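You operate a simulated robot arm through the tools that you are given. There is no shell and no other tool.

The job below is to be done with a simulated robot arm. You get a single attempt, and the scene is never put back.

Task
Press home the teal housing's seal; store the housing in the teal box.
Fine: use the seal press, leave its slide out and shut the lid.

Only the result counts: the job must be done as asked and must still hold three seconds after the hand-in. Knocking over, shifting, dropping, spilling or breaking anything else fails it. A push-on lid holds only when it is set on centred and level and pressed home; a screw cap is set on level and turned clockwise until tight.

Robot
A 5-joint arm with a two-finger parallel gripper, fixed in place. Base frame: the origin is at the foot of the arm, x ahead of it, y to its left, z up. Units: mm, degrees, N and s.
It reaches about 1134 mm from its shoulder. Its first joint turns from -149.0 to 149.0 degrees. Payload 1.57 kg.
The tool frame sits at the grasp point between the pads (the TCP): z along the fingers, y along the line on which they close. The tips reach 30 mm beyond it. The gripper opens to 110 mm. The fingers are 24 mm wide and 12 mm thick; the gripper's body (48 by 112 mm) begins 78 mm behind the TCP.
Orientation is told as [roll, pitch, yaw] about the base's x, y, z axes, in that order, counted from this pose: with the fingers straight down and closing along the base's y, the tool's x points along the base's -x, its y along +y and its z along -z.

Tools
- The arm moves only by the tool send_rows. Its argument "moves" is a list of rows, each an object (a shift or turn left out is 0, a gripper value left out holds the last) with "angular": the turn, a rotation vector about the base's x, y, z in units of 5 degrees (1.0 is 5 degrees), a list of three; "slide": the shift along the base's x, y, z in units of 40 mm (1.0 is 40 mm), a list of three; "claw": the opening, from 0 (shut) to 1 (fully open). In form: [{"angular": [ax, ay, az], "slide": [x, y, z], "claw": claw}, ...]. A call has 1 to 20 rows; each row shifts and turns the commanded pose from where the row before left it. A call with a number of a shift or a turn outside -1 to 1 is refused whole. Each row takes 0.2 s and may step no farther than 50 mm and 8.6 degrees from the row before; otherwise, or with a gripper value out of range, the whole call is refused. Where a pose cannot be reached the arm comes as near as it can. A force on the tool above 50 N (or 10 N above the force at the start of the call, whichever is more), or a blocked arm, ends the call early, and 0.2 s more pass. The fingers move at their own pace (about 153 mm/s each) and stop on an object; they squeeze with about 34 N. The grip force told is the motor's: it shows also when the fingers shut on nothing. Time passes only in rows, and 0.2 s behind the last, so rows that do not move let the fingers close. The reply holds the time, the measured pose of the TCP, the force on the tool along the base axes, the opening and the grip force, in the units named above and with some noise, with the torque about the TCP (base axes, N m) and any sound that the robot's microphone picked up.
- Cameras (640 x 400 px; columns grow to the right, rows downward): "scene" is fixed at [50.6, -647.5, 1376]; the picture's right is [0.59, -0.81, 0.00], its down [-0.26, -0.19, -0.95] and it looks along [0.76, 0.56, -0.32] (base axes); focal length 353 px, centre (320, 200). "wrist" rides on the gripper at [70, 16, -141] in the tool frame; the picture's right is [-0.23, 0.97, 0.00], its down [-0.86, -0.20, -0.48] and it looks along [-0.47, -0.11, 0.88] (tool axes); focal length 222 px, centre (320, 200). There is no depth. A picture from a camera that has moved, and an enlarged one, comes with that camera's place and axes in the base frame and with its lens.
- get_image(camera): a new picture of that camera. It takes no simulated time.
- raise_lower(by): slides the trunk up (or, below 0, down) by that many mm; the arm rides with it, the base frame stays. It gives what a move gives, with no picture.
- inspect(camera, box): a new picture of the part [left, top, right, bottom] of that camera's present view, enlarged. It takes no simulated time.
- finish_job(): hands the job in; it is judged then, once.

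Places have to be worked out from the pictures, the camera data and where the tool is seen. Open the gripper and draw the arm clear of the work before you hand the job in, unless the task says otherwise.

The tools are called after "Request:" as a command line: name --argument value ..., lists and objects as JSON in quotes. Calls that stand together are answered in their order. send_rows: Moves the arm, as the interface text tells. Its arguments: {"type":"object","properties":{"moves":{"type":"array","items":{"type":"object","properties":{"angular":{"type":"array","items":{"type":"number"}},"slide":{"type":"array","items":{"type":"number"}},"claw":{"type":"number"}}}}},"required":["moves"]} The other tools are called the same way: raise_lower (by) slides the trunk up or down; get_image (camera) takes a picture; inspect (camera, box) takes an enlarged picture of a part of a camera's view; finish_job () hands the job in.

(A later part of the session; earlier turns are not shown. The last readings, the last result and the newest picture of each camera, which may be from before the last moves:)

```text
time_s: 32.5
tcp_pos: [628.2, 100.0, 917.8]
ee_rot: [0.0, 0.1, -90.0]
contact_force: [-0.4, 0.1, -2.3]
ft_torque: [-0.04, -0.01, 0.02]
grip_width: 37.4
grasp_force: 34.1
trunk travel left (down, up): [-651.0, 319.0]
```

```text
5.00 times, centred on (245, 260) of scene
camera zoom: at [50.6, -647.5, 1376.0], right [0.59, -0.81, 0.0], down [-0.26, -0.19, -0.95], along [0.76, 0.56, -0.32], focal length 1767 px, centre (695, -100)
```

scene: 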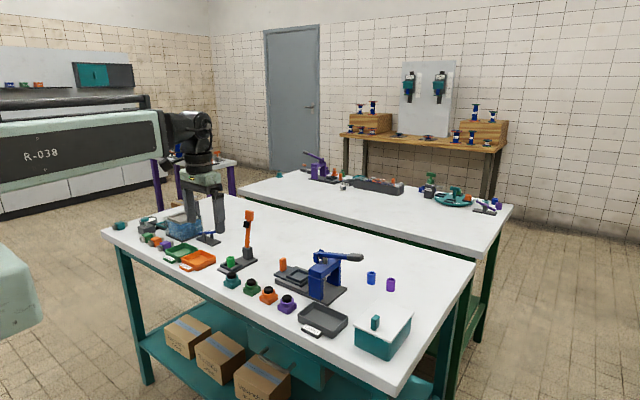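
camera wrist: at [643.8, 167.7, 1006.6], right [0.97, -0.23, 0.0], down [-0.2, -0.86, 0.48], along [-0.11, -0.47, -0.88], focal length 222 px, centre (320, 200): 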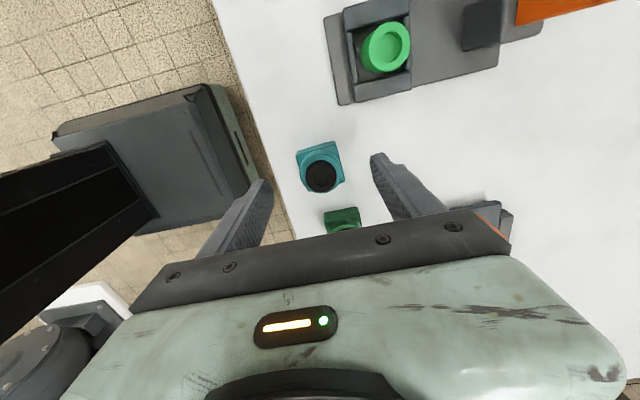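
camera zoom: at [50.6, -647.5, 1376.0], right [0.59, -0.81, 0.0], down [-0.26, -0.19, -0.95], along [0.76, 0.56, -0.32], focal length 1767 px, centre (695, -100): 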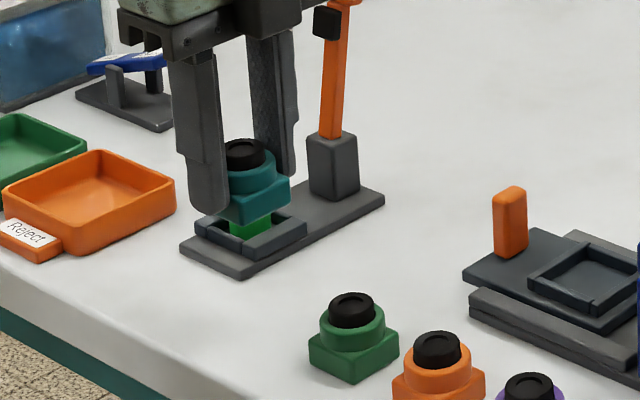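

The housing is held firmly. I'll carry it over the nest, with its bottom at about z 880, well above the slide knob.

Request:
send_rows --moves '[{"slide": [0.645, -0.739, 0]}, {"slide": [0.645, -0.739, 0]}, {"slide": [0.645, -0.739, 0]}, {"slide": [0.645, -0.739, 0]}, {"slide": [0.645, -0.739, 0]}]'

Request:
get_image --camera "wrist"

Request:
inspect --camera "wrist" --box '[240, 80, 420, 220]'

Request:
inspect --camera "scene" --box '[260, 210, 370, 305]'

```text
time_s: 33.7
tcp_pos: [757.3, -48.9, 916.7]
ee_rot: [0.0, -0.1, -90.1]
contact_force: [0.3, -0.3, -1.6]
ft_torque: [-0.01, 0.01, 0.01]
grip_width: 37.5
grasp_force: 33.8
out of reach, approached as far as the arm can: row 3
trunk travel left (down, up): [-651.0, 319.0]
```

```text
taken
camera wrist: at [771.7, 19.7, 1059.9], right [0.97, -0.23, 0.0], down [-0.2, -0.86, 0.48], along [-0.11, -0.47, -0.88], focal length 222 px, centre (320, 200)
```

wrist: 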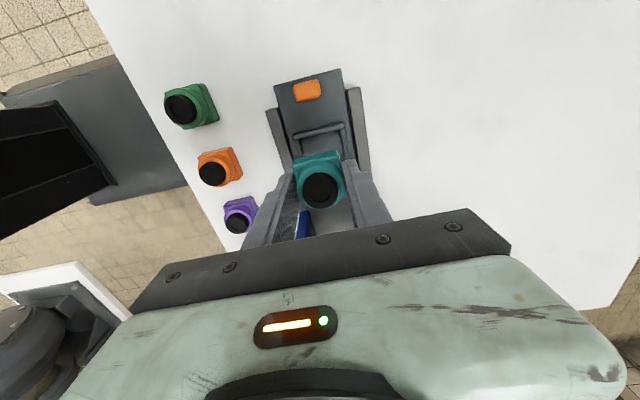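

```text
2.86 times, centred on (330, 150) of wrist
camera zoom: at [771.7, 19.7, 1059.9], right [0.97, -0.23, 0.0], down [-0.2, -0.86, 0.48], along [-0.11, -0.47, -0.88], focal length 635 px, centre (291, 343)
```

zoom: 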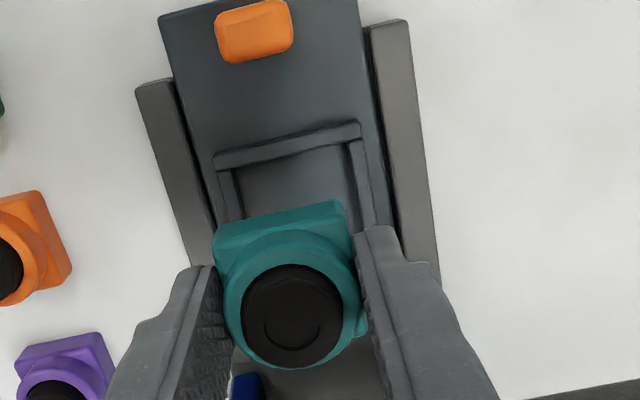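

```text
4.21 times, centred on (315, 258) of scene
camera zoom: at [50.6, -647.5, 1376.0], right [0.59, -0.81, 0.0], down [-0.26, -0.19, -0.95], along [0.76, 0.56, -0.32], focal length 1488 px, centre (341, -42)
```

zoom: 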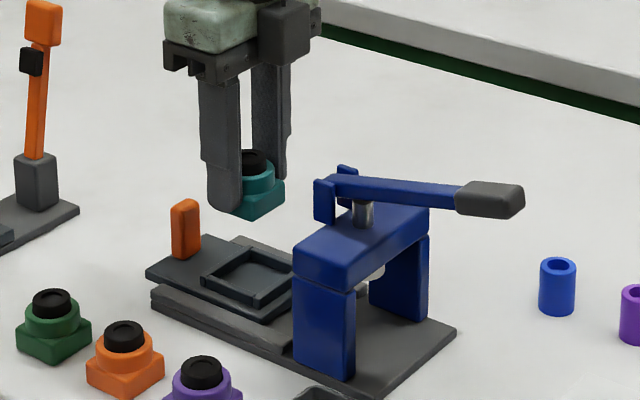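

In this view the nest's inner square is about 42 mm wide, centred near (760, -51), with a yaw of about -1°. I'll nudge the TCP to align and lower to just above the nest walls to check.

Request:
send_rows --moves '[{"slide": [0.1, -0.04, 0], "angular": [0, 0, -0.15]}, {}]'

Request:
raise_lower --by -52

Request:
get_image --camera "wrist"

Request:
inspect --camera "wrist" --box '[250, 110, 410, 220]'

Request:
inspect --camera "scene" --box '[270, 240, 340, 300]'

```text
time_s: 34.3
tcp_pos: [760.6, -50.6, 916.0]
ee_rot: [0.0, 0.0, -90.8]
contact_force: [-0.4, -0.7, -1.9]
ft_torque: [-0.01, -0.01, -0.02]
grip_width: 37.5
grasp_force: 33.8
trunk travel left (down, up): [-651.0, 319.0]
```

```text
time_s: 35.2
tcp_pos: [761.3, -50.6, 866.1]
ee_rot: [0.0, 0.0, -90.8]
contact_force: [0.2, -0.2, -1.6]
ft_torque: [-0.02, -0.02, 0.01]
grip_width: 37.4
grasp_force: 33.4
trunk travel left (down, up): [-599.0, 371.0]
```

```text
taken
camera wrist: at [777.4, 17.9, 1007.9], right [0.97, -0.24, 0.0], down [-0.21, -0.85, 0.48], along [-0.12, -0.46, -0.88], focal length 222 px, centre (320, 200)
```

wrist: 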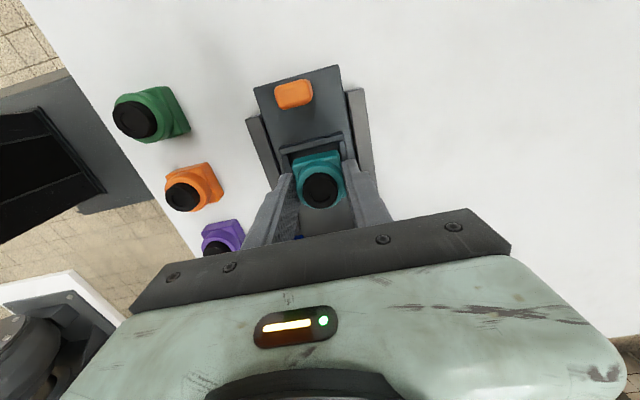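

```text
3.64 times, centred on (330, 165) of wrist
camera zoom: at [777.4, 17.9, 1007.9], right [0.97, -0.24, 0.0], down [-0.21, -0.85, 0.48], along [-0.12, -0.46, -0.88], focal length 808 px, centre (284, 327)
```

zoom: 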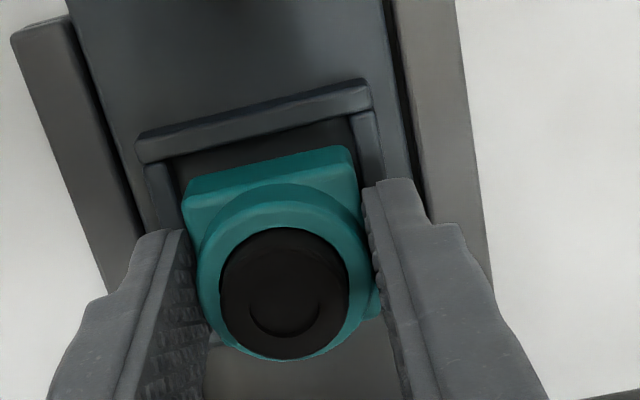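

```text
6.67 times, centred on (305, 270) of scene
camera zoom: at [50.6, -647.5, 1376.0], right [0.59, -0.81, 0.0], down [-0.26, -0.19, -0.95], along [0.76, 0.56, -0.32], focal length 2356 px, centre (420, -267)
```

zoom: 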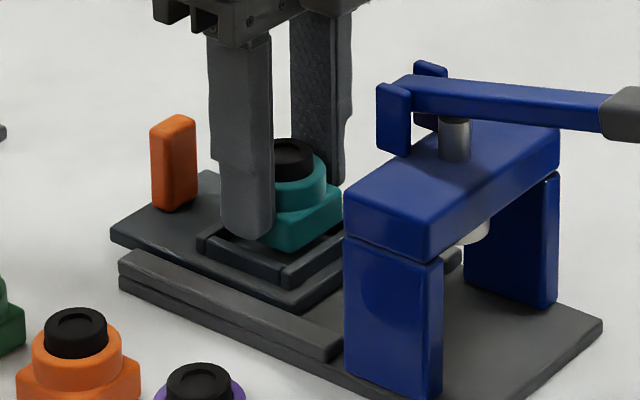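

Compared with the nest, the housing is centred in x but sits about 1 mm too far toward -y. I'll make that small correction and lower into the mouth of the nest.

Request:
send_rows --moves '[{"slide": [-0.01, 0.03, 0]}, {}]'

Request:
raise_lower --by -10

Request:
inspect --camera "wrist" --box '[250, 110, 410, 220]'

Request:
inspect --camera "scene" --box '[270, 240, 340, 300]'

```text
time_s: 35.8
tcp_pos: [761.4, -49.7, 865.4]
ee_rot: [0.0, 0.1, -90.8]
contact_force: [0.6, -0.7, -2.5]
ft_torque: [0.0, -0.01, 0.01]
grip_width: 37.4
grasp_force: 34.3
trunk travel left (down, up): [-599.0, 371.0]
```

```text
time_s: 36.4
tcp_pos: [761.8, -48.8, 857.1]
ee_rot: [0.1, 0.0, -90.7]
contact_force: [10.1, -1.0, 20.7]
ft_torque: [-0.11, 0.25, 0.05]
grip_width: 37.3
grasp_force: 34.0
trunk travel left (down, up): [-589.0, 381.0]
```

```text
3.64 times, centred on (330, 165) of wrist
camera zoom: at [777.0, 19.2, 999.1], right [0.97, -0.24, 0.0], down [-0.21, -0.85, 0.48], along [-0.11, -0.46, -0.88], focal length 808 px, centre (284, 327)
```

zoom: 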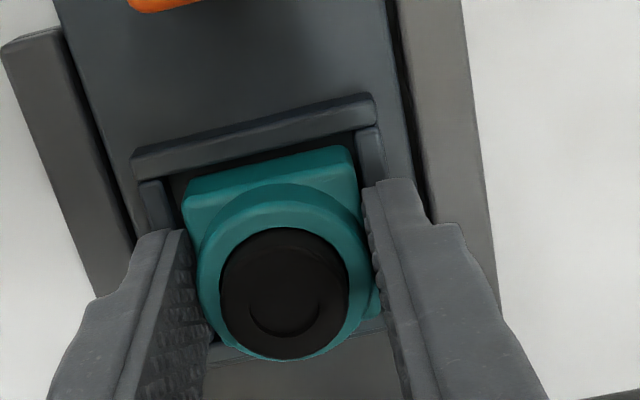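

```text
6.67 times, centred on (305, 270) of scene
camera zoom: at [50.6, -647.5, 1376.0], right [0.59, -0.81, 0.0], down [-0.26, -0.19, -0.95], along [0.76, 0.56, -0.32], focal length 2356 px, centre (420, -267)
```

zoom: 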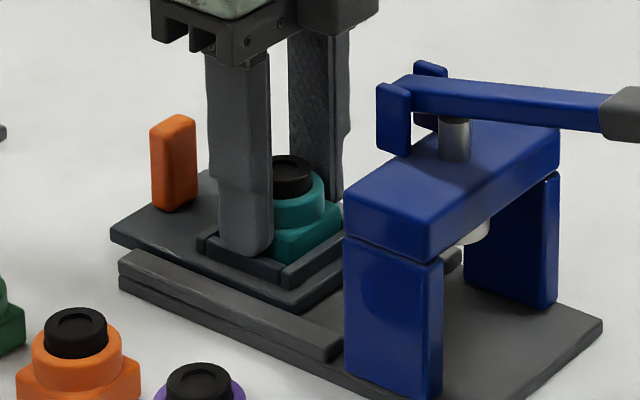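

Contact occurred: 20 N up and 10 N in +x. The torque suggests the -x fingertip is resting on the nest wall. I'll zoom in before deciding what to do.

Request:
inspect --camera "scene" --box '[288, 260, 324, 285]'

Request:
inspect --camera "wrist" --box '[270, 130, 370, 200]'

```text
16.00 times, centred on (306, 272) of scene
camera zoom: at [50.6, -647.5, 1376.0], right [0.59, -0.81, 0.0], down [-0.26, -0.19, -0.95], along [0.76, 0.56, -0.32], focal length 5653 px, centre (544, -960)
```

zoom: 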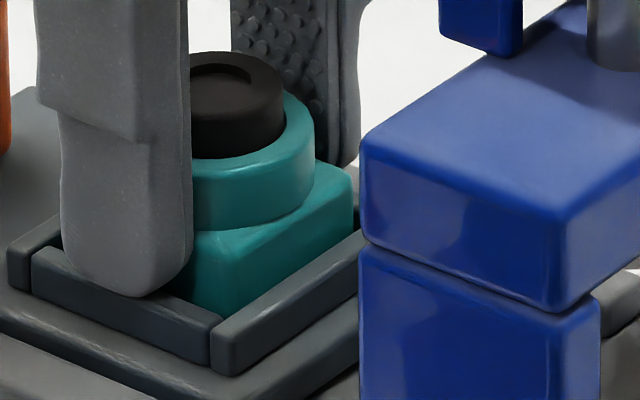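

```text
5.71 times, centred on (320, 165) of wrist
camera zoom: at [777.0, 19.2, 999.1], right [0.97, -0.24, 0.0], down [-0.21, -0.85, 0.48], along [-0.11, -0.46, -0.88], focal length 1269 px, centre (320, 400)
```

zoom: 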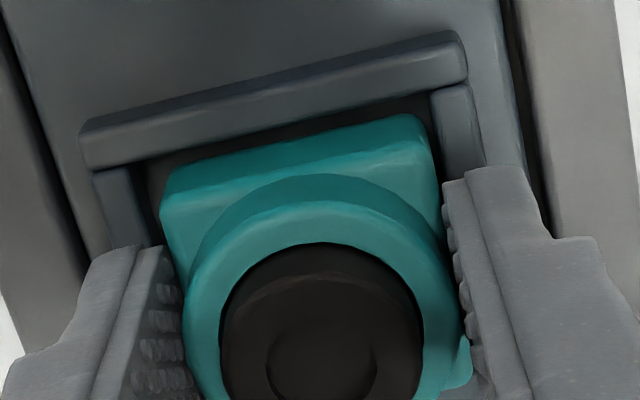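

The housing is inside the nest, close to its -y wall, with a fingertip resting on the -x wall. I'll raise 1.5 mm, shift +2 mm in y to centre it, then open.

Request:
raise_lower --by 1.5

Request:
send_rows --moves '[{"slide": [0, 0.05, 0]}, {}]'

Request:
inspect --camera "wrist" --box '[270, 130, 370, 200]'

```text
time_s: 36.9
tcp_pos: [761.1, -51.4, 856.7]
ee_rot: [-0.2, 0.0, -90.8]
contact_force: [0.0, -0.5, -1.1]
ft_torque: [-0.01, 0.04, -0.01]
grip_width: 37.2
grasp_force: 34.2
trunk travel left (down, up): [-591.0, 379.0]
```

```text
time_s: 37.5
tcp_pos: [760.6, -47.8, 856.7]
ee_rot: [0.1, 0.0, -90.7]
contact_force: [0.2, 0.2, -1.6]
ft_torque: [0.03, -0.02, 0.0]
grip_width: 37.4
grasp_force: 34.3
trunk travel left (down, up): [-591.0, 379.0]
```

```text
5.71 times, centred on (320, 165) of wrist
camera zoom: at [777.4, 20.9, 999.4], right [0.97, -0.24, 0.0], down [-0.21, -0.85, 0.48], along [-0.12, -0.46, -0.88], focal length 1269 px, centre (320, 400)
```

zoom: 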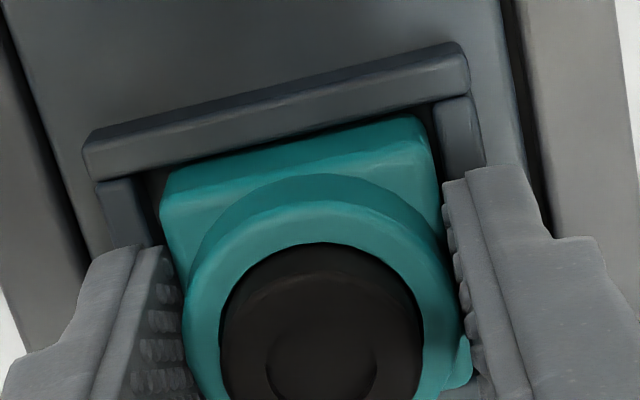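

The load is relieved and the housing is centred better. I'll open the gripper now.

Request:
send_rows --moves '[{"claw": 0.38}, {"claw": 0.42}, {"claw": 0.5}, {"claw": 0.55}, {}]'

Request:
inspect --camera "wrist" --box '[270, 130, 370, 200]'

Request:
inspect --camera "scene" --box '[288, 260, 324, 285]'

```text
time_s: 38.7
tcp_pos: [761.5, -49.1, 857.1]
ee_rot: [0.0, 0.0, -90.8]
contact_force: [-0.3, 0.3, 0.0]
ft_torque: [-0.04, 0.0, 0.03]
grip_width: 60.3
grasp_force: 0.0
trunk travel left (down, up): [-591.0, 379.0]
```

```text
5.71 times, centred on (320, 165) of wrist
camera zoom: at [777.3, 20.9, 999.5], right [0.97, -0.24, 0.0], down [-0.21, -0.85, 0.48], along [-0.12, -0.46, -0.88], focal length 1269 px, centre (320, 400)
```

zoom: 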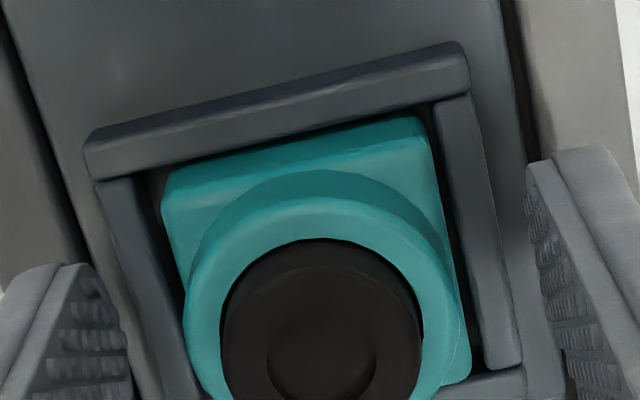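

```text
16.00 times, centred on (306, 272) of scene
camera zoom: at [50.6, -647.5, 1376.0], right [0.59, -0.81, 0.0], down [-0.26, -0.19, -0.95], along [0.76, 0.56, -0.32], focal length 5653 px, centre (544, -960)
```

zoom: 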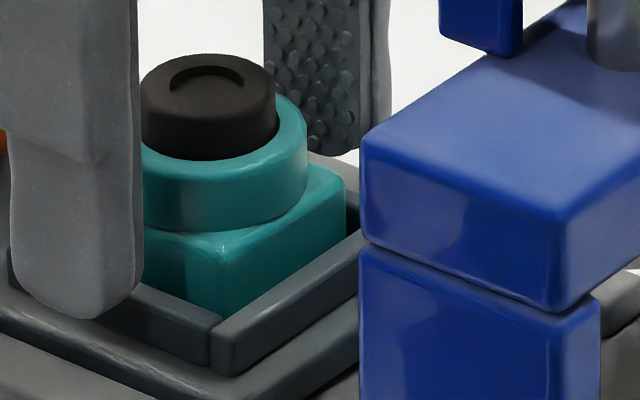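

The housing sits squarely and level in the nest. I'll raise clear of it, move to the +y side of the slide's orange knob and close the fingers.

Request:
raise_lower --by 55

Request:
send_rows --moves '[{"slide": [0, 1, 0], "claw": 0.3}, {"slide": [0, 1, 0], "claw": 0}, {"slide": [0, 0.6, 0], "claw": 0}, {"claw": 0}, {"claw": 0}]'

Request:
get_image --camera "wrist"

Request:
inspect --camera "scene" --box '[250, 220, 370, 305]'

```text
time_s: 39.7
tcp_pos: [761.0, -48.7, 911.9]
ee_rot: [0.0, 0.1, -90.8]
contact_force: [0.6, -0.3, 0.1]
ft_torque: [0.02, -0.03, -0.03]
grip_width: 60.4
grasp_force: 0.0
trunk travel left (down, up): [-646.0, 324.0]
```

```text
time_s: 40.9
tcp_pos: [762.3, 56.5, 912.0]
ee_rot: [0.0, -0.1, -90.9]
contact_force: [-0.8, -0.5, 0.2]
ft_torque: [0.0, 0.0, -0.01]
grip_width: 0.0
grasp_force: 21.6
trunk travel left (down, up): [-646.0, 324.0]
```

```text
taken
camera wrist: at [778.8, 126.2, 1054.5], right [0.97, -0.24, 0.0], down [-0.21, -0.85, 0.48], along [-0.12, -0.46, -0.88], focal length 222 px, centre (320, 200)
```

wrist: 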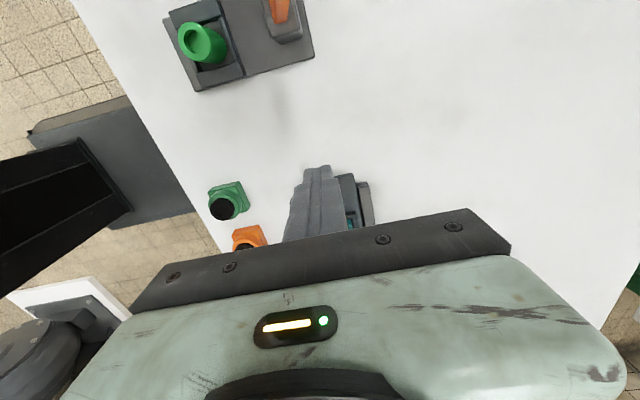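

```text
4.71 times, centred on (310, 262) of scene
camera zoom: at [50.6, -647.5, 1376.0], right [0.59, -0.81, 0.0], down [-0.26, -0.19, -0.95], along [0.76, 0.56, -0.32], focal length 1663 px, centre (367, -94)
```

zoom: 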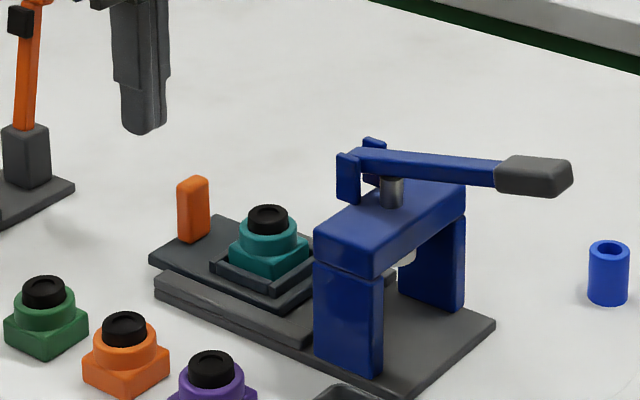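

The closed fingers are at y≈56, clear of the knob. I'll lower to knob height, with the tips near z 841, and check.

Request:
raise_lower --by -42

Request:
inspect --camera "scene" --box '[250, 220, 370, 305]'

Request:
inspect --camera "wrist" --box '[250, 110, 430, 240]'

```text
time_s: 41.7
tcp_pos: [762.8, 57.5, 870.6]
ee_rot: [0.0, 0.0, -90.9]
contact_force: [0.2, -0.3, -0.2]
ft_torque: [0.0, 0.01, -0.01]
grip_width: 0.2
grasp_force: 21.2
trunk travel left (down, up): [-604.0, 366.0]
```

```text
4.71 times, centred on (310, 262) of scene
camera zoom: at [50.6, -647.5, 1376.0], right [0.59, -0.81, 0.0], down [-0.26, -0.19, -0.95], along [0.76, 0.56, -0.32], focal length 1663 px, centre (367, -94)
```

zoom: 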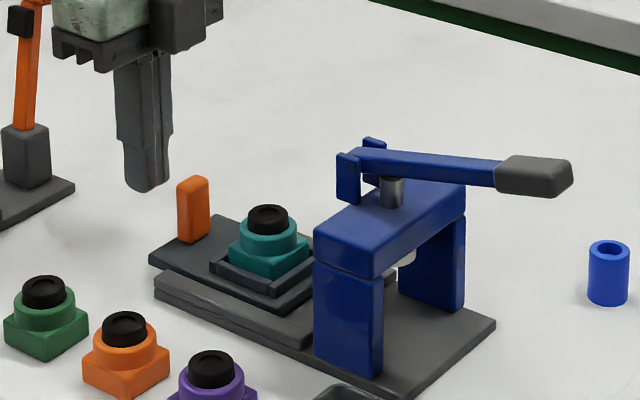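

```text
3.08 times, centred on (340, 175) of wrist
camera zoom: at [778.7, 126.0, 1012.5], right [0.97, -0.24, 0.0], down [-0.21, -0.85, 0.48], along [-0.11, -0.46, -0.88], focal length 684 px, centre (258, 277)
```

zoom: 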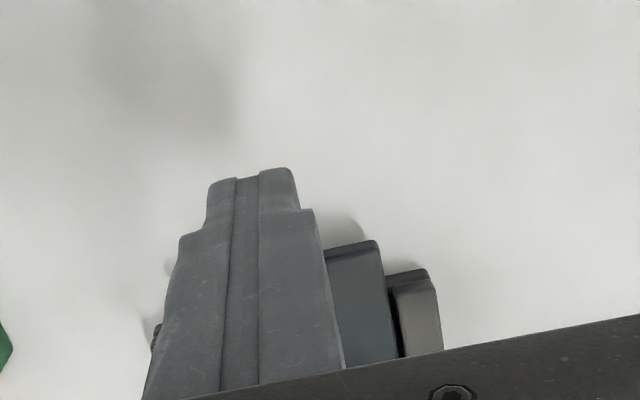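

I'll push toward -y, moderately at first, and watch the forces.

Request:
send_rows --moves '[{"slide": [0, -0.25, 0]}, {"slide": [0, -0.25, 0]}, {"slide": [0, -0.2, 0]}, {"slide": [0, -0.2, 0]}, {"slide": [0, -0.2, 0]}, {"slide": [0, -0.2, 0]}]'

Request:
inspect --camera "scene" --box '[250, 220, 370, 305]'

```text
time_s: 43.1
tcp_pos: [764.0, 3.6, 870.7]
ee_rot: [-0.1, 0.0, -90.6]
contact_force: [1.4, 0.0, -0.5]
ft_torque: [-0.02, 0.02, -0.01]
grip_width: 0.3
grasp_force: 21.3
trunk travel left (down, up): [-604.0, 366.0]
```

```text
4.71 times, centred on (310, 262) of scene
camera zoom: at [50.6, -647.5, 1376.0], right [0.59, -0.81, 0.0], down [-0.26, -0.19, -0.95], along [0.76, 0.56, -0.32], focal length 1663 px, centre (367, -94)
```

zoom: 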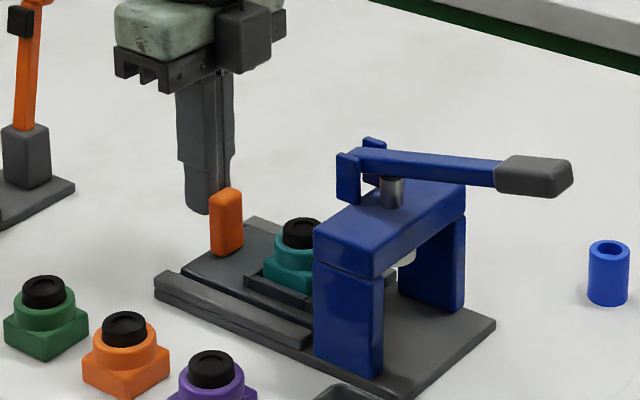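

The slide moves in easily with the housing. I'll continue pushing about 45 mm more.

Request:
send_rows --moves '[{"slide": [-0.02, -0.25, 0]}, {"slide": [-0.02, -0.25, 0]}, {"slide": [-0.02, -0.25, 0]}, {"slide": [-0.02, -0.25, 0]}, {"slide": [0, -0.15, 0]}]'

Request:
inspect --camera "scene" --box '[250, 220, 370, 305]'

```text
time_s: 44.3
tcp_pos: [759.6, -41.6, 870.7]
ee_rot: [0.0, 0.1, -90.7]
contact_force: [0.2, 0.7, 0.5]
ft_torque: [0.03, 0.06, -0.05]
grip_width: 0.0
grasp_force: 21.1
trunk travel left (down, up): [-604.0, 366.0]
```

```text
4.71 times, centred on (310, 262) of scene
camera zoom: at [50.6, -647.5, 1376.0], right [0.59, -0.81, 0.0], down [-0.26, -0.19, -0.95], along [0.76, 0.56, -0.32], focal length 1663 px, centre (367, -94)
```

zoom: 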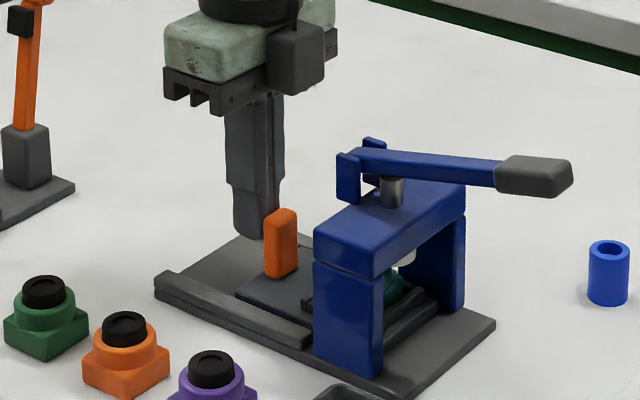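

The housing is entering under the press head with little force. I'll keep pushing in small 4 mm steps to find the end stop gently.

Request:
send_rows --moves '[{"slide": [0, -0.1, 0]}, {"slide": [0, -0.1, 0]}, {"slide": [0, -0.1, 0]}]'

Request:
send_rows --moves '[{"slide": [0, -0.075, 0]}, {"slide": [0, -0.075, 0]}]'

Request:
inspect --camera "scene" --box '[280, 230, 370, 305]'

```text
time_s: 45.1
tcp_pos: [760.5, -52.7, 870.7]
ee_rot: [0.0, 0.0, -90.8]
contact_force: [-0.3, 0.6, 0.0]
ft_torque: [0.01, 0.03, 0.01]
grip_width: 0.0
grasp_force: 21.8
trunk travel left (down, up): [-604.0, 366.0]
```

```text
time_s: 45.7
tcp_pos: [761.3, -59.0, 869.5]
ee_rot: [0.0, -0.1, -90.7]
contact_force: [-0.1, 1.0, -0.7]
ft_torque: [0.04, 0.01, 0.01]
grip_width: 0.1
grasp_force: 20.9
trunk travel left (down, up): [-604.0, 366.0]
```

```text
5.33 times, centred on (325, 268) of scene
camera zoom: at [50.6, -647.5, 1376.0], right [0.59, -0.81, 0.0], down [-0.26, -0.19, -0.95], along [0.76, 0.56, -0.32], focal length 1884 px, centre (293, -160)
```

zoom: 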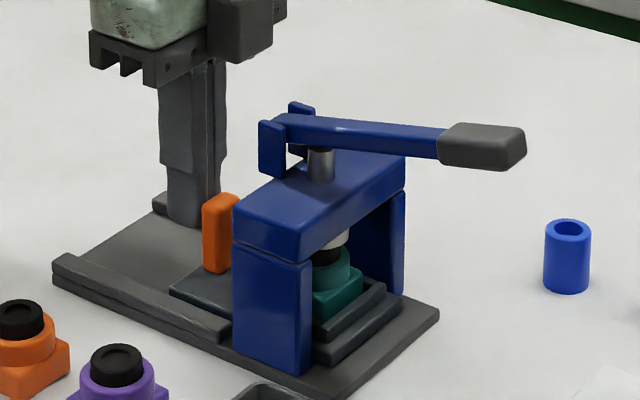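

The housing is now under the plunger. I'll zoom in to compare the seal with the plunger's centre.

Request:
inspect --camera "scene" --box '[325, 265, 361, 300]'

Request:
get_image --camera "wrist"

```text
11.43 times, centred on (343, 282) of scene
camera zoom: at [50.6, -647.5, 1376.0], right [0.59, -0.81, 0.0], down [-0.26, -0.19, -0.95], along [0.76, 0.56, -0.32], focal length 4038 px, centre (57, -743)
```

zoom: 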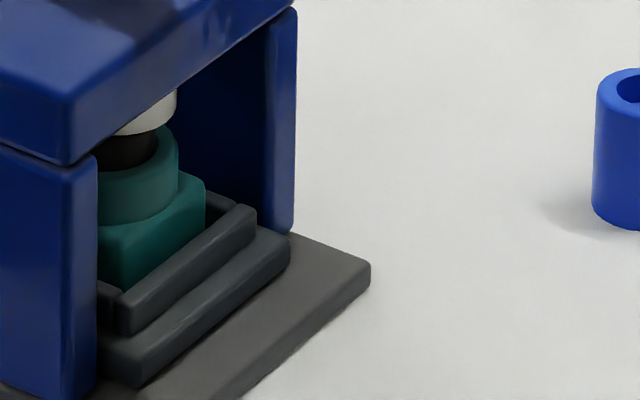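

```text
taken
camera wrist: at [776.3, 10.0, 1012.5], right [0.97, -0.24, 0.0], down [-0.21, -0.85, 0.48], along [-0.11, -0.46, -0.88], focal length 222 px, centre (320, 200)
```

wrist: 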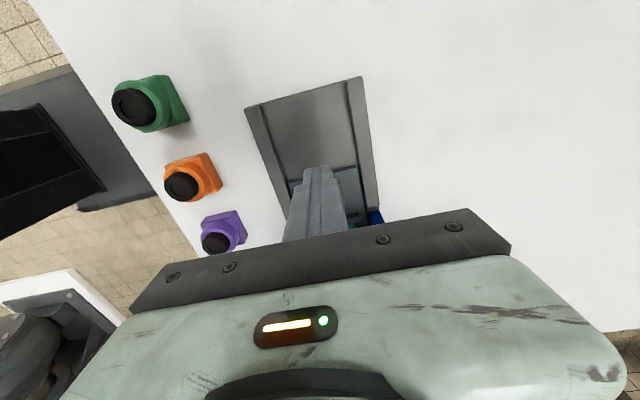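

The seal is roughly under the plunger. I'll keep pushing gently to find the end stop.

Request:
send_rows --moves '[{"slide": [0, -0.06, 0]}, {}]'

Request:
send_rows --moves '[{"slide": [0, -0.06, 0]}, {}]'

Request:
inspect --camera "scene" --box '[325, 265, 361, 300]'

```text
time_s: 46.3
tcp_pos: [760.8, -61.1, 870.4]
ee_rot: [0.1, 0.1, -90.8]
contact_force: [0.9, 0.3, -0.3]
ft_torque: [0.01, -0.02, 0.0]
grip_width: 0.0
grasp_force: 21.4
trunk travel left (down, up): [-604.0, 366.0]
```

```text
time_s: 46.9
tcp_pos: [759.6, -62.0, 870.7]
ee_rot: [0.0, 0.0, -90.6]
contact_force: [2.9, 14.7, 1.9]
ft_torque: [0.14, -0.07, 0.04]
grip_width: 0.0
grasp_force: 21.4
trunk travel left (down, up): [-604.0, 366.0]
```

```text
11.43 times, centred on (343, 282) of scene
camera zoom: at [50.6, -647.5, 1376.0], right [0.59, -0.81, 0.0], down [-0.26, -0.19, -0.95], along [0.76, 0.56, -0.32], focal length 4038 px, centre (57, -743)
```

zoom: 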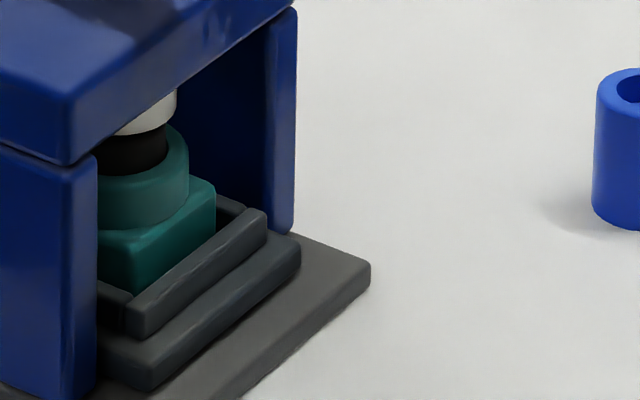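

Force rose to 15 N in +y, so the slide is at its end stop with the seal under the plunger. I'll back off, raise above the lever and move over its grip.

Request:
send_rows --moves '[{"slide": [0, 0.25, 0]}, {"slide": [0, 0.5, 0]}, {}]'

Request:
raise_lower --by 155

Request:
inspect --camera "scene" --box '[250, 200, 400, 305]'

Request:
get_image --camera "wrist"

```text
time_s: 47.7
tcp_pos: [759.8, -33.6, 870.0]
ee_rot: [0.0, -0.1, -90.8]
contact_force: [0.4, -0.5, -0.4]
ft_torque: [0.02, 0.03, 0.01]
grip_width: 0.1
grasp_force: 21.4
trunk travel left (down, up): [-604.0, 366.0]
```

```text
time_s: 49.5
tcp_pos: [758.7, -33.4, 1025.5]
ee_rot: [0.0, 0.0, -90.8]
contact_force: [0.2, -0.1, 0.6]
ft_torque: [-0.02, -0.01, 0.01]
grip_width: 0.0
grasp_force: 21.1
trunk travel left (down, up): [-759.0, 211.0]
```

```text
3.81 times, centred on (325, 252) of scene
camera zoom: at [50.6, -647.5, 1376.0], right [0.59, -0.81, 0.0], down [-0.26, -0.19, -0.95], along [0.76, 0.56, -0.32], focal length 1346 px, centre (301, 0)
```

zoom: 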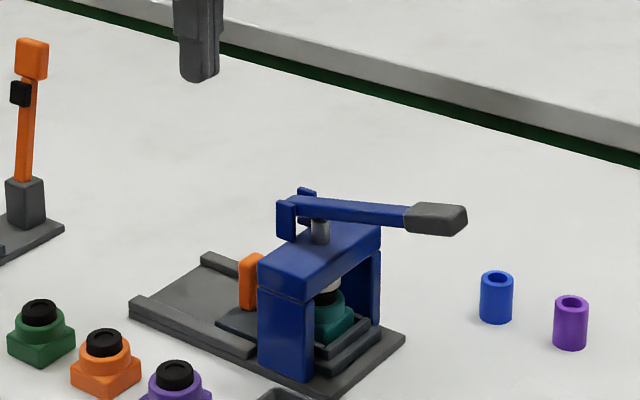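

```text
taken
camera wrist: at [775.2, 35.1, 1167.5], right [0.97, -0.24, 0.0], down [-0.21, -0.85, 0.48], along [-0.12, -0.46, -0.88], focal length 222 px, centre (320, 200)
```

wrist: 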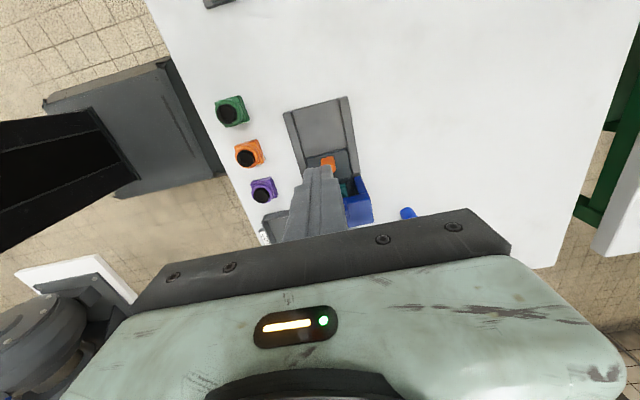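

The lever is clear. I'll move over its grip near (756, -240), with the tips at about z 995.

Request:
send_rows --moves '[{"slide": [-0.01, -0.86, 0]}, {"slide": [-0.01, -0.86, 0]}, {"slide": [-0.01, -0.86, 0]}, {"slide": [-0.01, -0.86, 0]}, {"slide": [-0.01, -0.86, 0]}, {"slide": [-0.01, -0.82, 0]}]'

Request:
get_image --camera "wrist"

Request:
inspect --camera "wrist" --box '[240, 60, 440, 220]'

Request:
inspect --camera "scene" --box '[290, 180, 420, 290]'

```text
time_s: 50.9
tcp_pos: [759.0, -240.0, 1025.6]
ee_rot: [0.1, 0.1, -90.7]
contact_force: [0.6, -1.0, 0.1]
ft_torque: [0.02, 0.02, -0.01]
grip_width: 0.1
grasp_force: 21.7
out of reach, approached as far as the arm can: row 6
trunk travel left (down, up): [-759.0, 211.0]
```

```text
taken
camera wrist: at [774.3, -171.3, 1167.5], right [0.97, -0.24, 0.0], down [-0.21, -0.85, 0.48], along [-0.11, -0.46, -0.88], focal length 222 px, centre (320, 200)
```

wrist: 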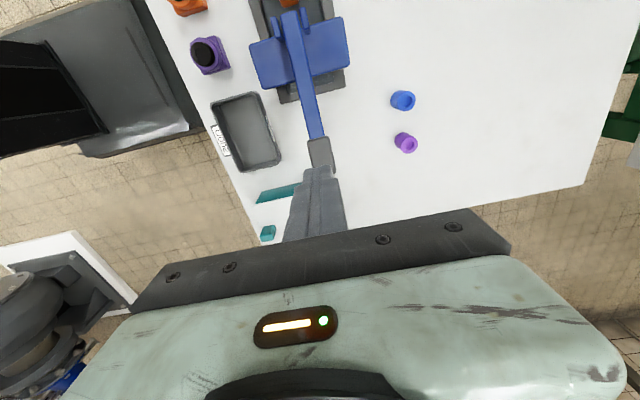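

```text
2.50 times, centred on (340, 140) of wrist
camera zoom: at [774.3, -171.3, 1167.5], right [0.97, -0.24, 0.0], down [-0.21, -0.85, 0.48], along [-0.11, -0.46, -0.88], focal length 555 px, centre (270, 350)
```

zoom: 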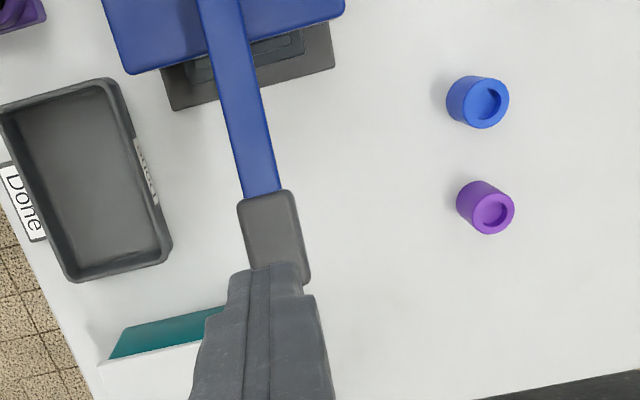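

```text
3.64 times, centred on (355, 235) of scene
camera zoom: at [50.6, -647.5, 1376.0], right [0.59, -0.81, 0.0], down [-0.26, -0.19, -0.95], along [0.76, 0.56, -0.32], focal length 1285 px, centre (193, 73)
```

zoom: 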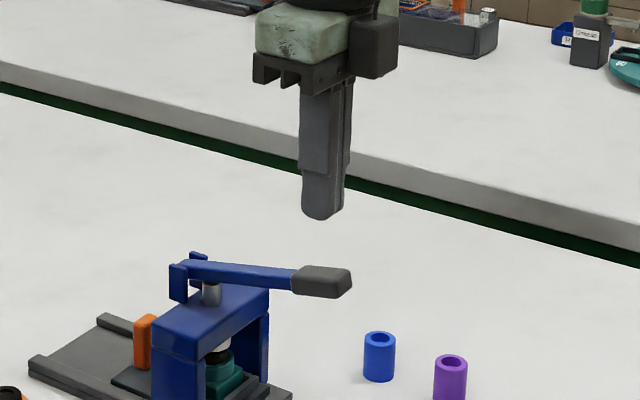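

The grip runs from y -220 to -252 at x≈760. I'll shift 2.5 mm in +x and lower toward it.

Request:
send_rows --moves '[{"slide": [0.06, 0, 0]}, {}]'

Request:
raise_lower --by -30

Request:
inspect --camera "scene" --box '[290, 180, 420, 290]'

```text
time_s: 51.5
tcp_pos: [760.2, -239.5, 1025.0]
ee_rot: [0.0, 0.0, -90.8]
contact_force: [0.2, -0.9, -0.4]
ft_torque: [0.03, 0.0, -0.01]
grip_width: 0.1
grasp_force: 21.4
trunk travel left (down, up): [-759.0, 211.0]
```

```text
time_s: 52.2
tcp_pos: [760.0, -241.0, 996.1]
ee_rot: [0.1, -0.1, -90.8]
contact_force: [0.4, 0.0, 0.3]
ft_torque: [-0.04, 0.02, -0.01]
grip_width: 0.1
grasp_force: 20.9
trunk travel left (down, up): [-729.0, 241.0]
```

```text
3.64 times, centred on (355, 235) of scene
camera zoom: at [50.6, -647.5, 1376.0], right [0.59, -0.81, 0.0], down [-0.26, -0.19, -0.95], along [0.76, 0.56, -0.32], focal length 1285 px, centre (193, 73)
```

zoom: 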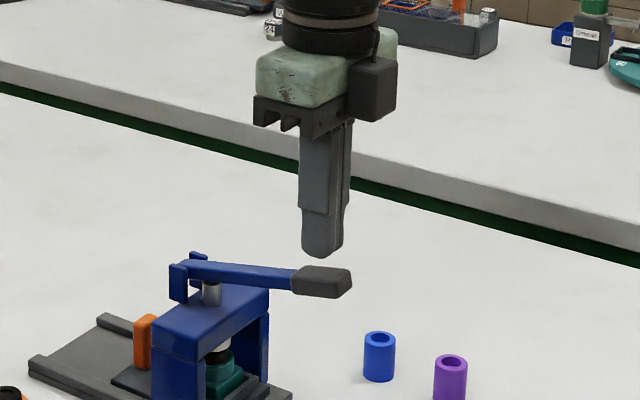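

The tips are about 10 mm above the grip and lined up with it. I'll lower in small steps and watch the force.

Request:
raise_lower --by -8

Request:
raise_lower --by -5

Request:
raise_lower --by -5

Request:
inspect --camera "scene" --box '[290, 200, 420, 310]'

```text
time_s: 52.8
tcp_pos: [759.7, -240.3, 987.3]
ee_rot: [0.2, 0.0, -90.8]
contact_force: [-0.3, 0.8, 0.2]
ft_torque: [-0.01, -0.01, 0.02]
grip_width: 0.0
grasp_force: 21.5
trunk travel left (down, up): [-721.0, 249.0]
```

```text
time_s: 53.4
tcp_pos: [759.9, -240.2, 982.3]
ee_rot: [0.1, 0.1, -90.7]
contact_force: [0.2, 0.0, 0.6]
ft_torque: [0.0, 0.01, -0.01]
grip_width: 0.0
grasp_force: 21.6
trunk travel left (down, up): [-716.0, 254.0]
```

```text
time_s: 53.9
tcp_pos: [759.8, -238.8, 977.7]
ee_rot: [-0.1, 0.1, -90.8]
contact_force: [0.3, -0.2, 1.7]
ft_torque: [0.03, 0.01, -0.01]
grip_width: 0.0
grasp_force: 21.5
trunk travel left (down, up): [-711.0, 259.0]
```

```text
3.64 times, centred on (355, 255) of scene
camera zoom: at [50.6, -647.5, 1376.0], right [0.59, -0.81, 0.0], down [-0.26, -0.19, -0.95], along [0.76, 0.56, -0.32], focal length 1285 px, centre (193, 0)
```

zoom: 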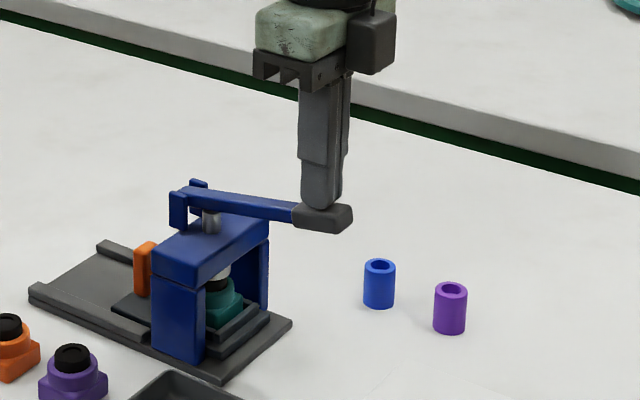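

Contact with the grip, and the lever is moving easily. I'll continue pressing down.

Request:
raise_lower --by -10

Request:
raise_lower --by -8

Request:
inspect --camera "scene" --box '[290, 200, 420, 310]'

```text
time_s: 54.5
tcp_pos: [759.4, -238.9, 967.1]
ee_rot: [0.0, 0.0, -90.6]
contact_force: [0.4, 0.5, 1.5]
ft_torque: [-0.06, 0.0, -0.01]
grip_width: 0.0
grasp_force: 21.1
trunk travel left (down, up): [-701.0, 269.0]
```

```text
time_s: 55.0
tcp_pos: [761.8, -239.7, 960.4]
ee_rot: [-0.1, 0.0, -90.8]
contact_force: [0.3, -1.0, 1.3]
ft_torque: [-0.04, 0.0, -0.02]
grip_width: 0.0
grasp_force: 21.4
trunk travel left (down, up): [-693.0, 277.0]
```

```text
3.64 times, centred on (355, 255) of scene
camera zoom: at [50.6, -647.5, 1376.0], right [0.59, -0.81, 0.0], down [-0.26, -0.19, -0.95], along [0.76, 0.56, -0.32], focal length 1285 px, centre (193, 0)
```

zoom: 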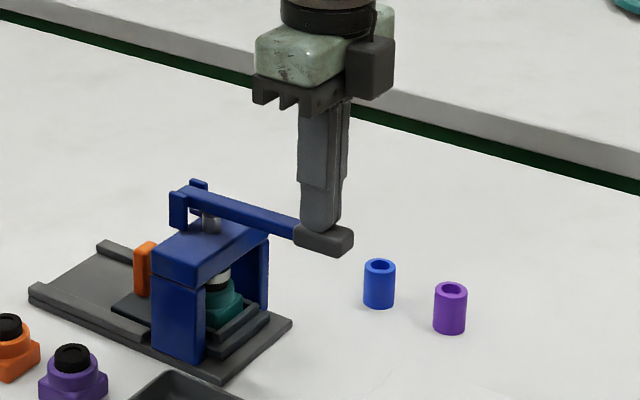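

The plunger is coming down toward the seal. I'll continue in smaller steps.

Request:
raise_lower --by -7

Request:
raise_lower --by -5

Request:
raise_lower --by -5

Request:
inspect --camera "scene" --box '[290, 200, 420, 310]'

Request:
inspect --camera "scene" --box '[325, 265, 361, 300]'

```text
time_s: 55.6
tcp_pos: [759.3, -238.6, 951.9]
ee_rot: [-0.1, -0.1, -90.9]
contact_force: [0.7, -3.0, 3.1]
ft_torque: [-0.06, -0.02, -0.02]
grip_width: 0.0
grasp_force: 22.1
trunk travel left (down, up): [-686.0, 284.0]
```

```text
time_s: 56.1
tcp_pos: [759.3, -239.3, 947.5]
ee_rot: [0.1, 0.0, -90.8]
contact_force: [0.2, -2.2, 2.6]
ft_torque: [-0.05, -0.01, 0.01]
grip_width: 0.1
grasp_force: 21.2
trunk travel left (down, up): [-681.0, 289.0]
```

```text
time_s: 56.7
tcp_pos: [760.1, -240.6, 943.3]
ee_rot: [0.1, 0.0, -90.7]
contact_force: [-0.7, -0.5, 3.8]
ft_torque: [0.0, 0.04, -0.02]
grip_width: 0.0
grasp_force: 21.2
trunk travel left (down, up): [-676.0, 294.0]
```

```text
3.64 times, centred on (355, 255) of scene
camera zoom: at [50.6, -647.5, 1376.0], right [0.59, -0.81, 0.0], down [-0.26, -0.19, -0.95], along [0.76, 0.56, -0.32], focal length 1285 px, centre (193, 0)
```

zoom: 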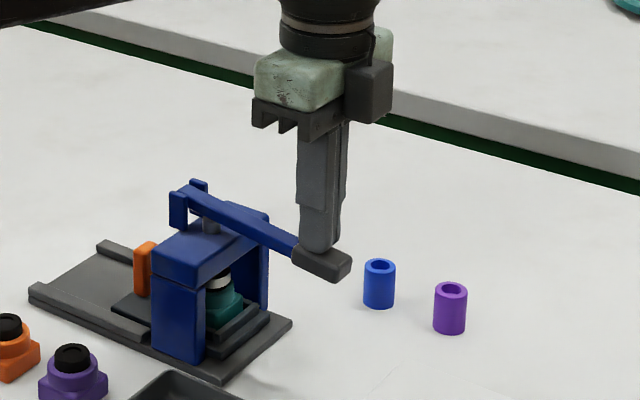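

```text
11.43 times, centred on (343, 282) of scene
camera zoom: at [50.6, -647.5, 1376.0], right [0.59, -0.81, 0.0], down [-0.26, -0.19, -0.95], along [0.76, 0.56, -0.32], focal length 4038 px, centre (57, -743)
```

zoom: 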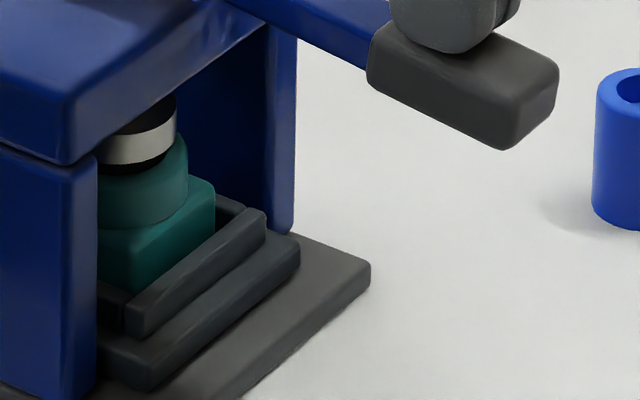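

The plunger is near the seal's top. I'll continue in small steps and watch for the pressing force.

Request:
raise_lower --by -4

Request:
raise_lower --by -4

Request:
raise_lower --by -4

Request:
inspect --camera "scene" --box '[315, 250, 375, 300]'

```text
time_s: 57.2
tcp_pos: [760.5, -240.5, 938.8]
ee_rot: [0.0, 0.0, -90.7]
contact_force: [-0.6, 0.4, 3.5]
ft_torque: [0.05, -0.03, 0.0]
grip_width: 0.1
grasp_force: 20.9
trunk travel left (down, up): [-672.0, 298.0]
```

```text
time_s: 57.8
tcp_pos: [759.3, -239.9, 934.5]
ee_rot: [0.0, 0.1, -90.8]
contact_force: [0.4, 0.9, 3.6]
ft_torque: [0.05, 0.0, 0.02]
grip_width: 0.1
grasp_force: 20.4
trunk travel left (down, up): [-668.0, 302.0]
```

```text
time_s: 58.3
tcp_pos: [758.7, -239.6, 930.9]
ee_rot: [0.0, 0.0, -90.7]
contact_force: [0.7, -0.6, 3.7]
ft_torque: [0.04, 0.0, 0.02]
grip_width: 0.1
grasp_force: 21.2
trunk travel left (down, up): [-664.0, 306.0]
```

```text
8.00 times, centred on (345, 275) of scene
camera zoom: at [50.6, -647.5, 1376.0], right [0.59, -0.81, 0.0], down [-0.26, -0.19, -0.95], along [0.76, 0.56, -0.32], focal length 2827 px, centre (120, -400)
```

zoom: 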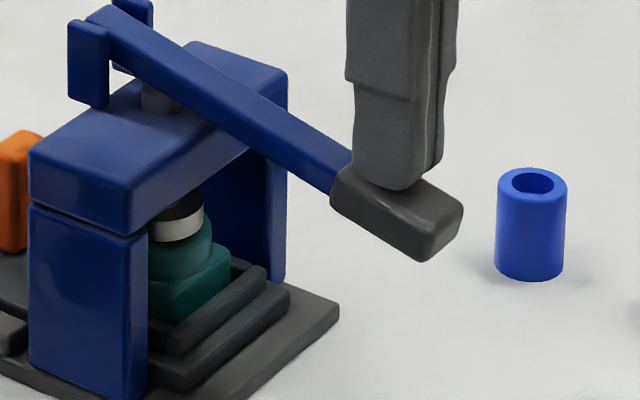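

The plunger is close to the collar, with force still around 4 N. I'll continue downward.

Request:
raise_lower --by -4

Request:
raise_lower --by -4

Request:
inspect --camera "scene" --box '[315, 250, 375, 300]'

```text
time_s: 58.8
tcp_pos: [759.6, -239.8, 927.7]
ee_rot: [-0.1, 0.0, -90.8]
contact_force: [-0.4, 0.7, 3.3]
ft_torque: [0.07, 0.02, 0.01]
grip_width: 0.2
grasp_force: 21.4
trunk travel left (down, up): [-660.0, 310.0]
```

```text
time_s: 59.3
tcp_pos: [759.7, -240.5, 922.8]
ee_rot: [0.0, -0.1, -90.9]
contact_force: [-0.3, 1.0, 3.6]
ft_torque: [0.05, 0.06, 0.01]
grip_width: 0.1
grasp_force: 21.2
trunk travel left (down, up): [-656.0, 314.0]
```

```text
8.00 times, centred on (345, 275) of scene
camera zoom: at [50.6, -647.5, 1376.0], right [0.59, -0.81, 0.0], down [-0.26, -0.19, -0.95], along [0.76, 0.56, -0.32], focal length 2827 px, centre (120, -400)
```

zoom: 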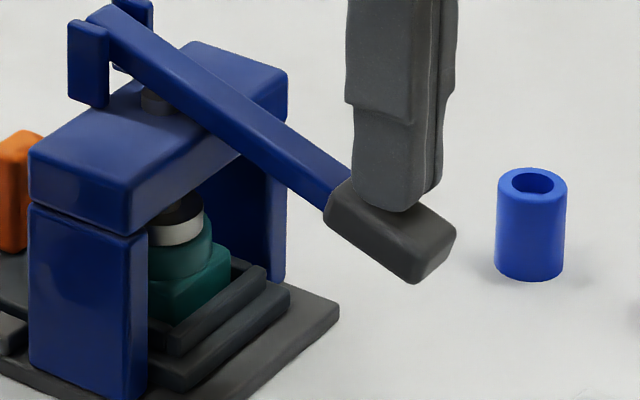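

Lever about 25° below horizontal now. I'll keep going until a firm stop shows in the force.

Request:
raise_lower --by -4

Request:
raise_lower --by -4

Request:
inspect --camera "scene" --box '[315, 250, 375, 300]'

```text
time_s: 59.9
tcp_pos: [759.2, -239.9, 920.9]
ee_rot: [0.4, -0.2, -90.8]
contact_force: [16.9, -4.7, 47.2]
ft_torque: [0.45, -0.42, -0.41]
grip_width: 0.0
grasp_force: 21.5
trunk travel left (down, up): [-652.0, 318.0]
```

```text
time_s: 60.2
tcp_pos: [759.8, -239.4, 921.4]
ee_rot: [0.6, -0.1, -90.8]
contact_force: [3.8, -1.0, 44.8]
ft_torque: [0.52, -0.1, -0.07]
grip_width: 0.0
grasp_force: 21.5
trunk travel left (down, up): [-652.0, 318.0]
stopped: the force on the tool passed its limit at 67 N (the readings are from after the stop); the commanded pose is now the measured one
```

```text
8.00 times, centred on (345, 275) of scene
camera zoom: at [50.6, -647.5, 1376.0], right [0.59, -0.81, 0.0], down [-0.26, -0.19, -0.95], along [0.76, 0.56, -0.32], focal length 2827 px, centre (120, -400)
```

zoom: 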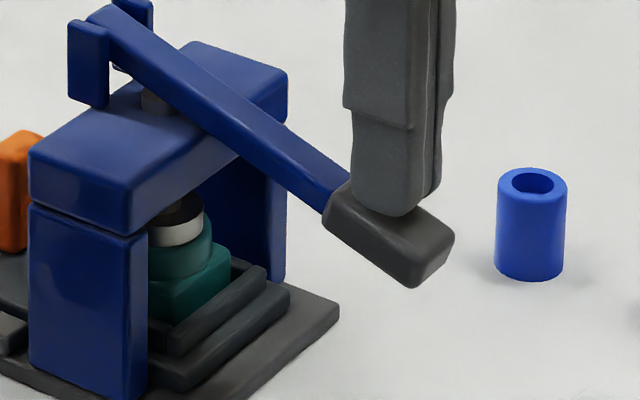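

A firm stop was reached (47 N, then 67 N). I'll zoom in to see whether any of the seal is still proud between the plunger and the collar.

Request:
inspect --camera "scene" --box '[328, 268, 352, 290]'

```text
16.00 times, centred on (340, 279) of scene
camera zoom: at [50.6, -647.5, 1376.0], right [0.59, -0.81, 0.0], down [-0.26, -0.19, -0.95], along [0.76, 0.56, -0.32], focal length 5653 px, centre (0, -1064)
```

zoom: 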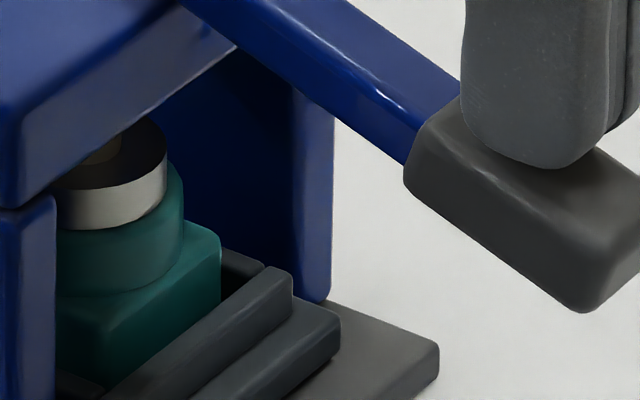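

The plunger's face now sits directly on the collar with no black showing, so the seal is pressed flush. I'll raise the tool and see whether the lever springs back.

Request:
raise_lower --by 20

Request:
inspect --camera "scene" --box '[290, 200, 420, 310]'

```text
time_s: 60.9
tcp_pos: [761.3, -240.1, 937.0]
ee_rot: [0.3, 0.0, -90.8]
contact_force: [-1.4, -1.0, 1.9]
ft_torque: [0.01, 0.03, 0.03]
grip_width: 0.1
grasp_force: 21.5
trunk travel left (down, up): [-672.0, 298.0]
```

```text
3.64 times, centred on (355, 255) of scene
camera zoom: at [50.6, -647.5, 1376.0], right [0.59, -0.81, 0.0], down [-0.26, -0.19, -0.95], along [0.76, 0.56, -0.32], focal length 1285 px, centre (193, 0)
```

zoom: 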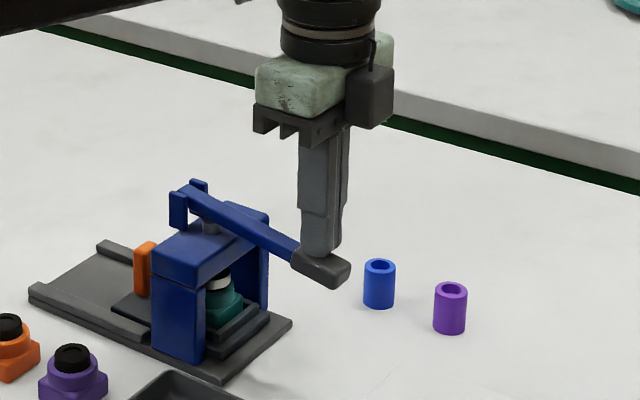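

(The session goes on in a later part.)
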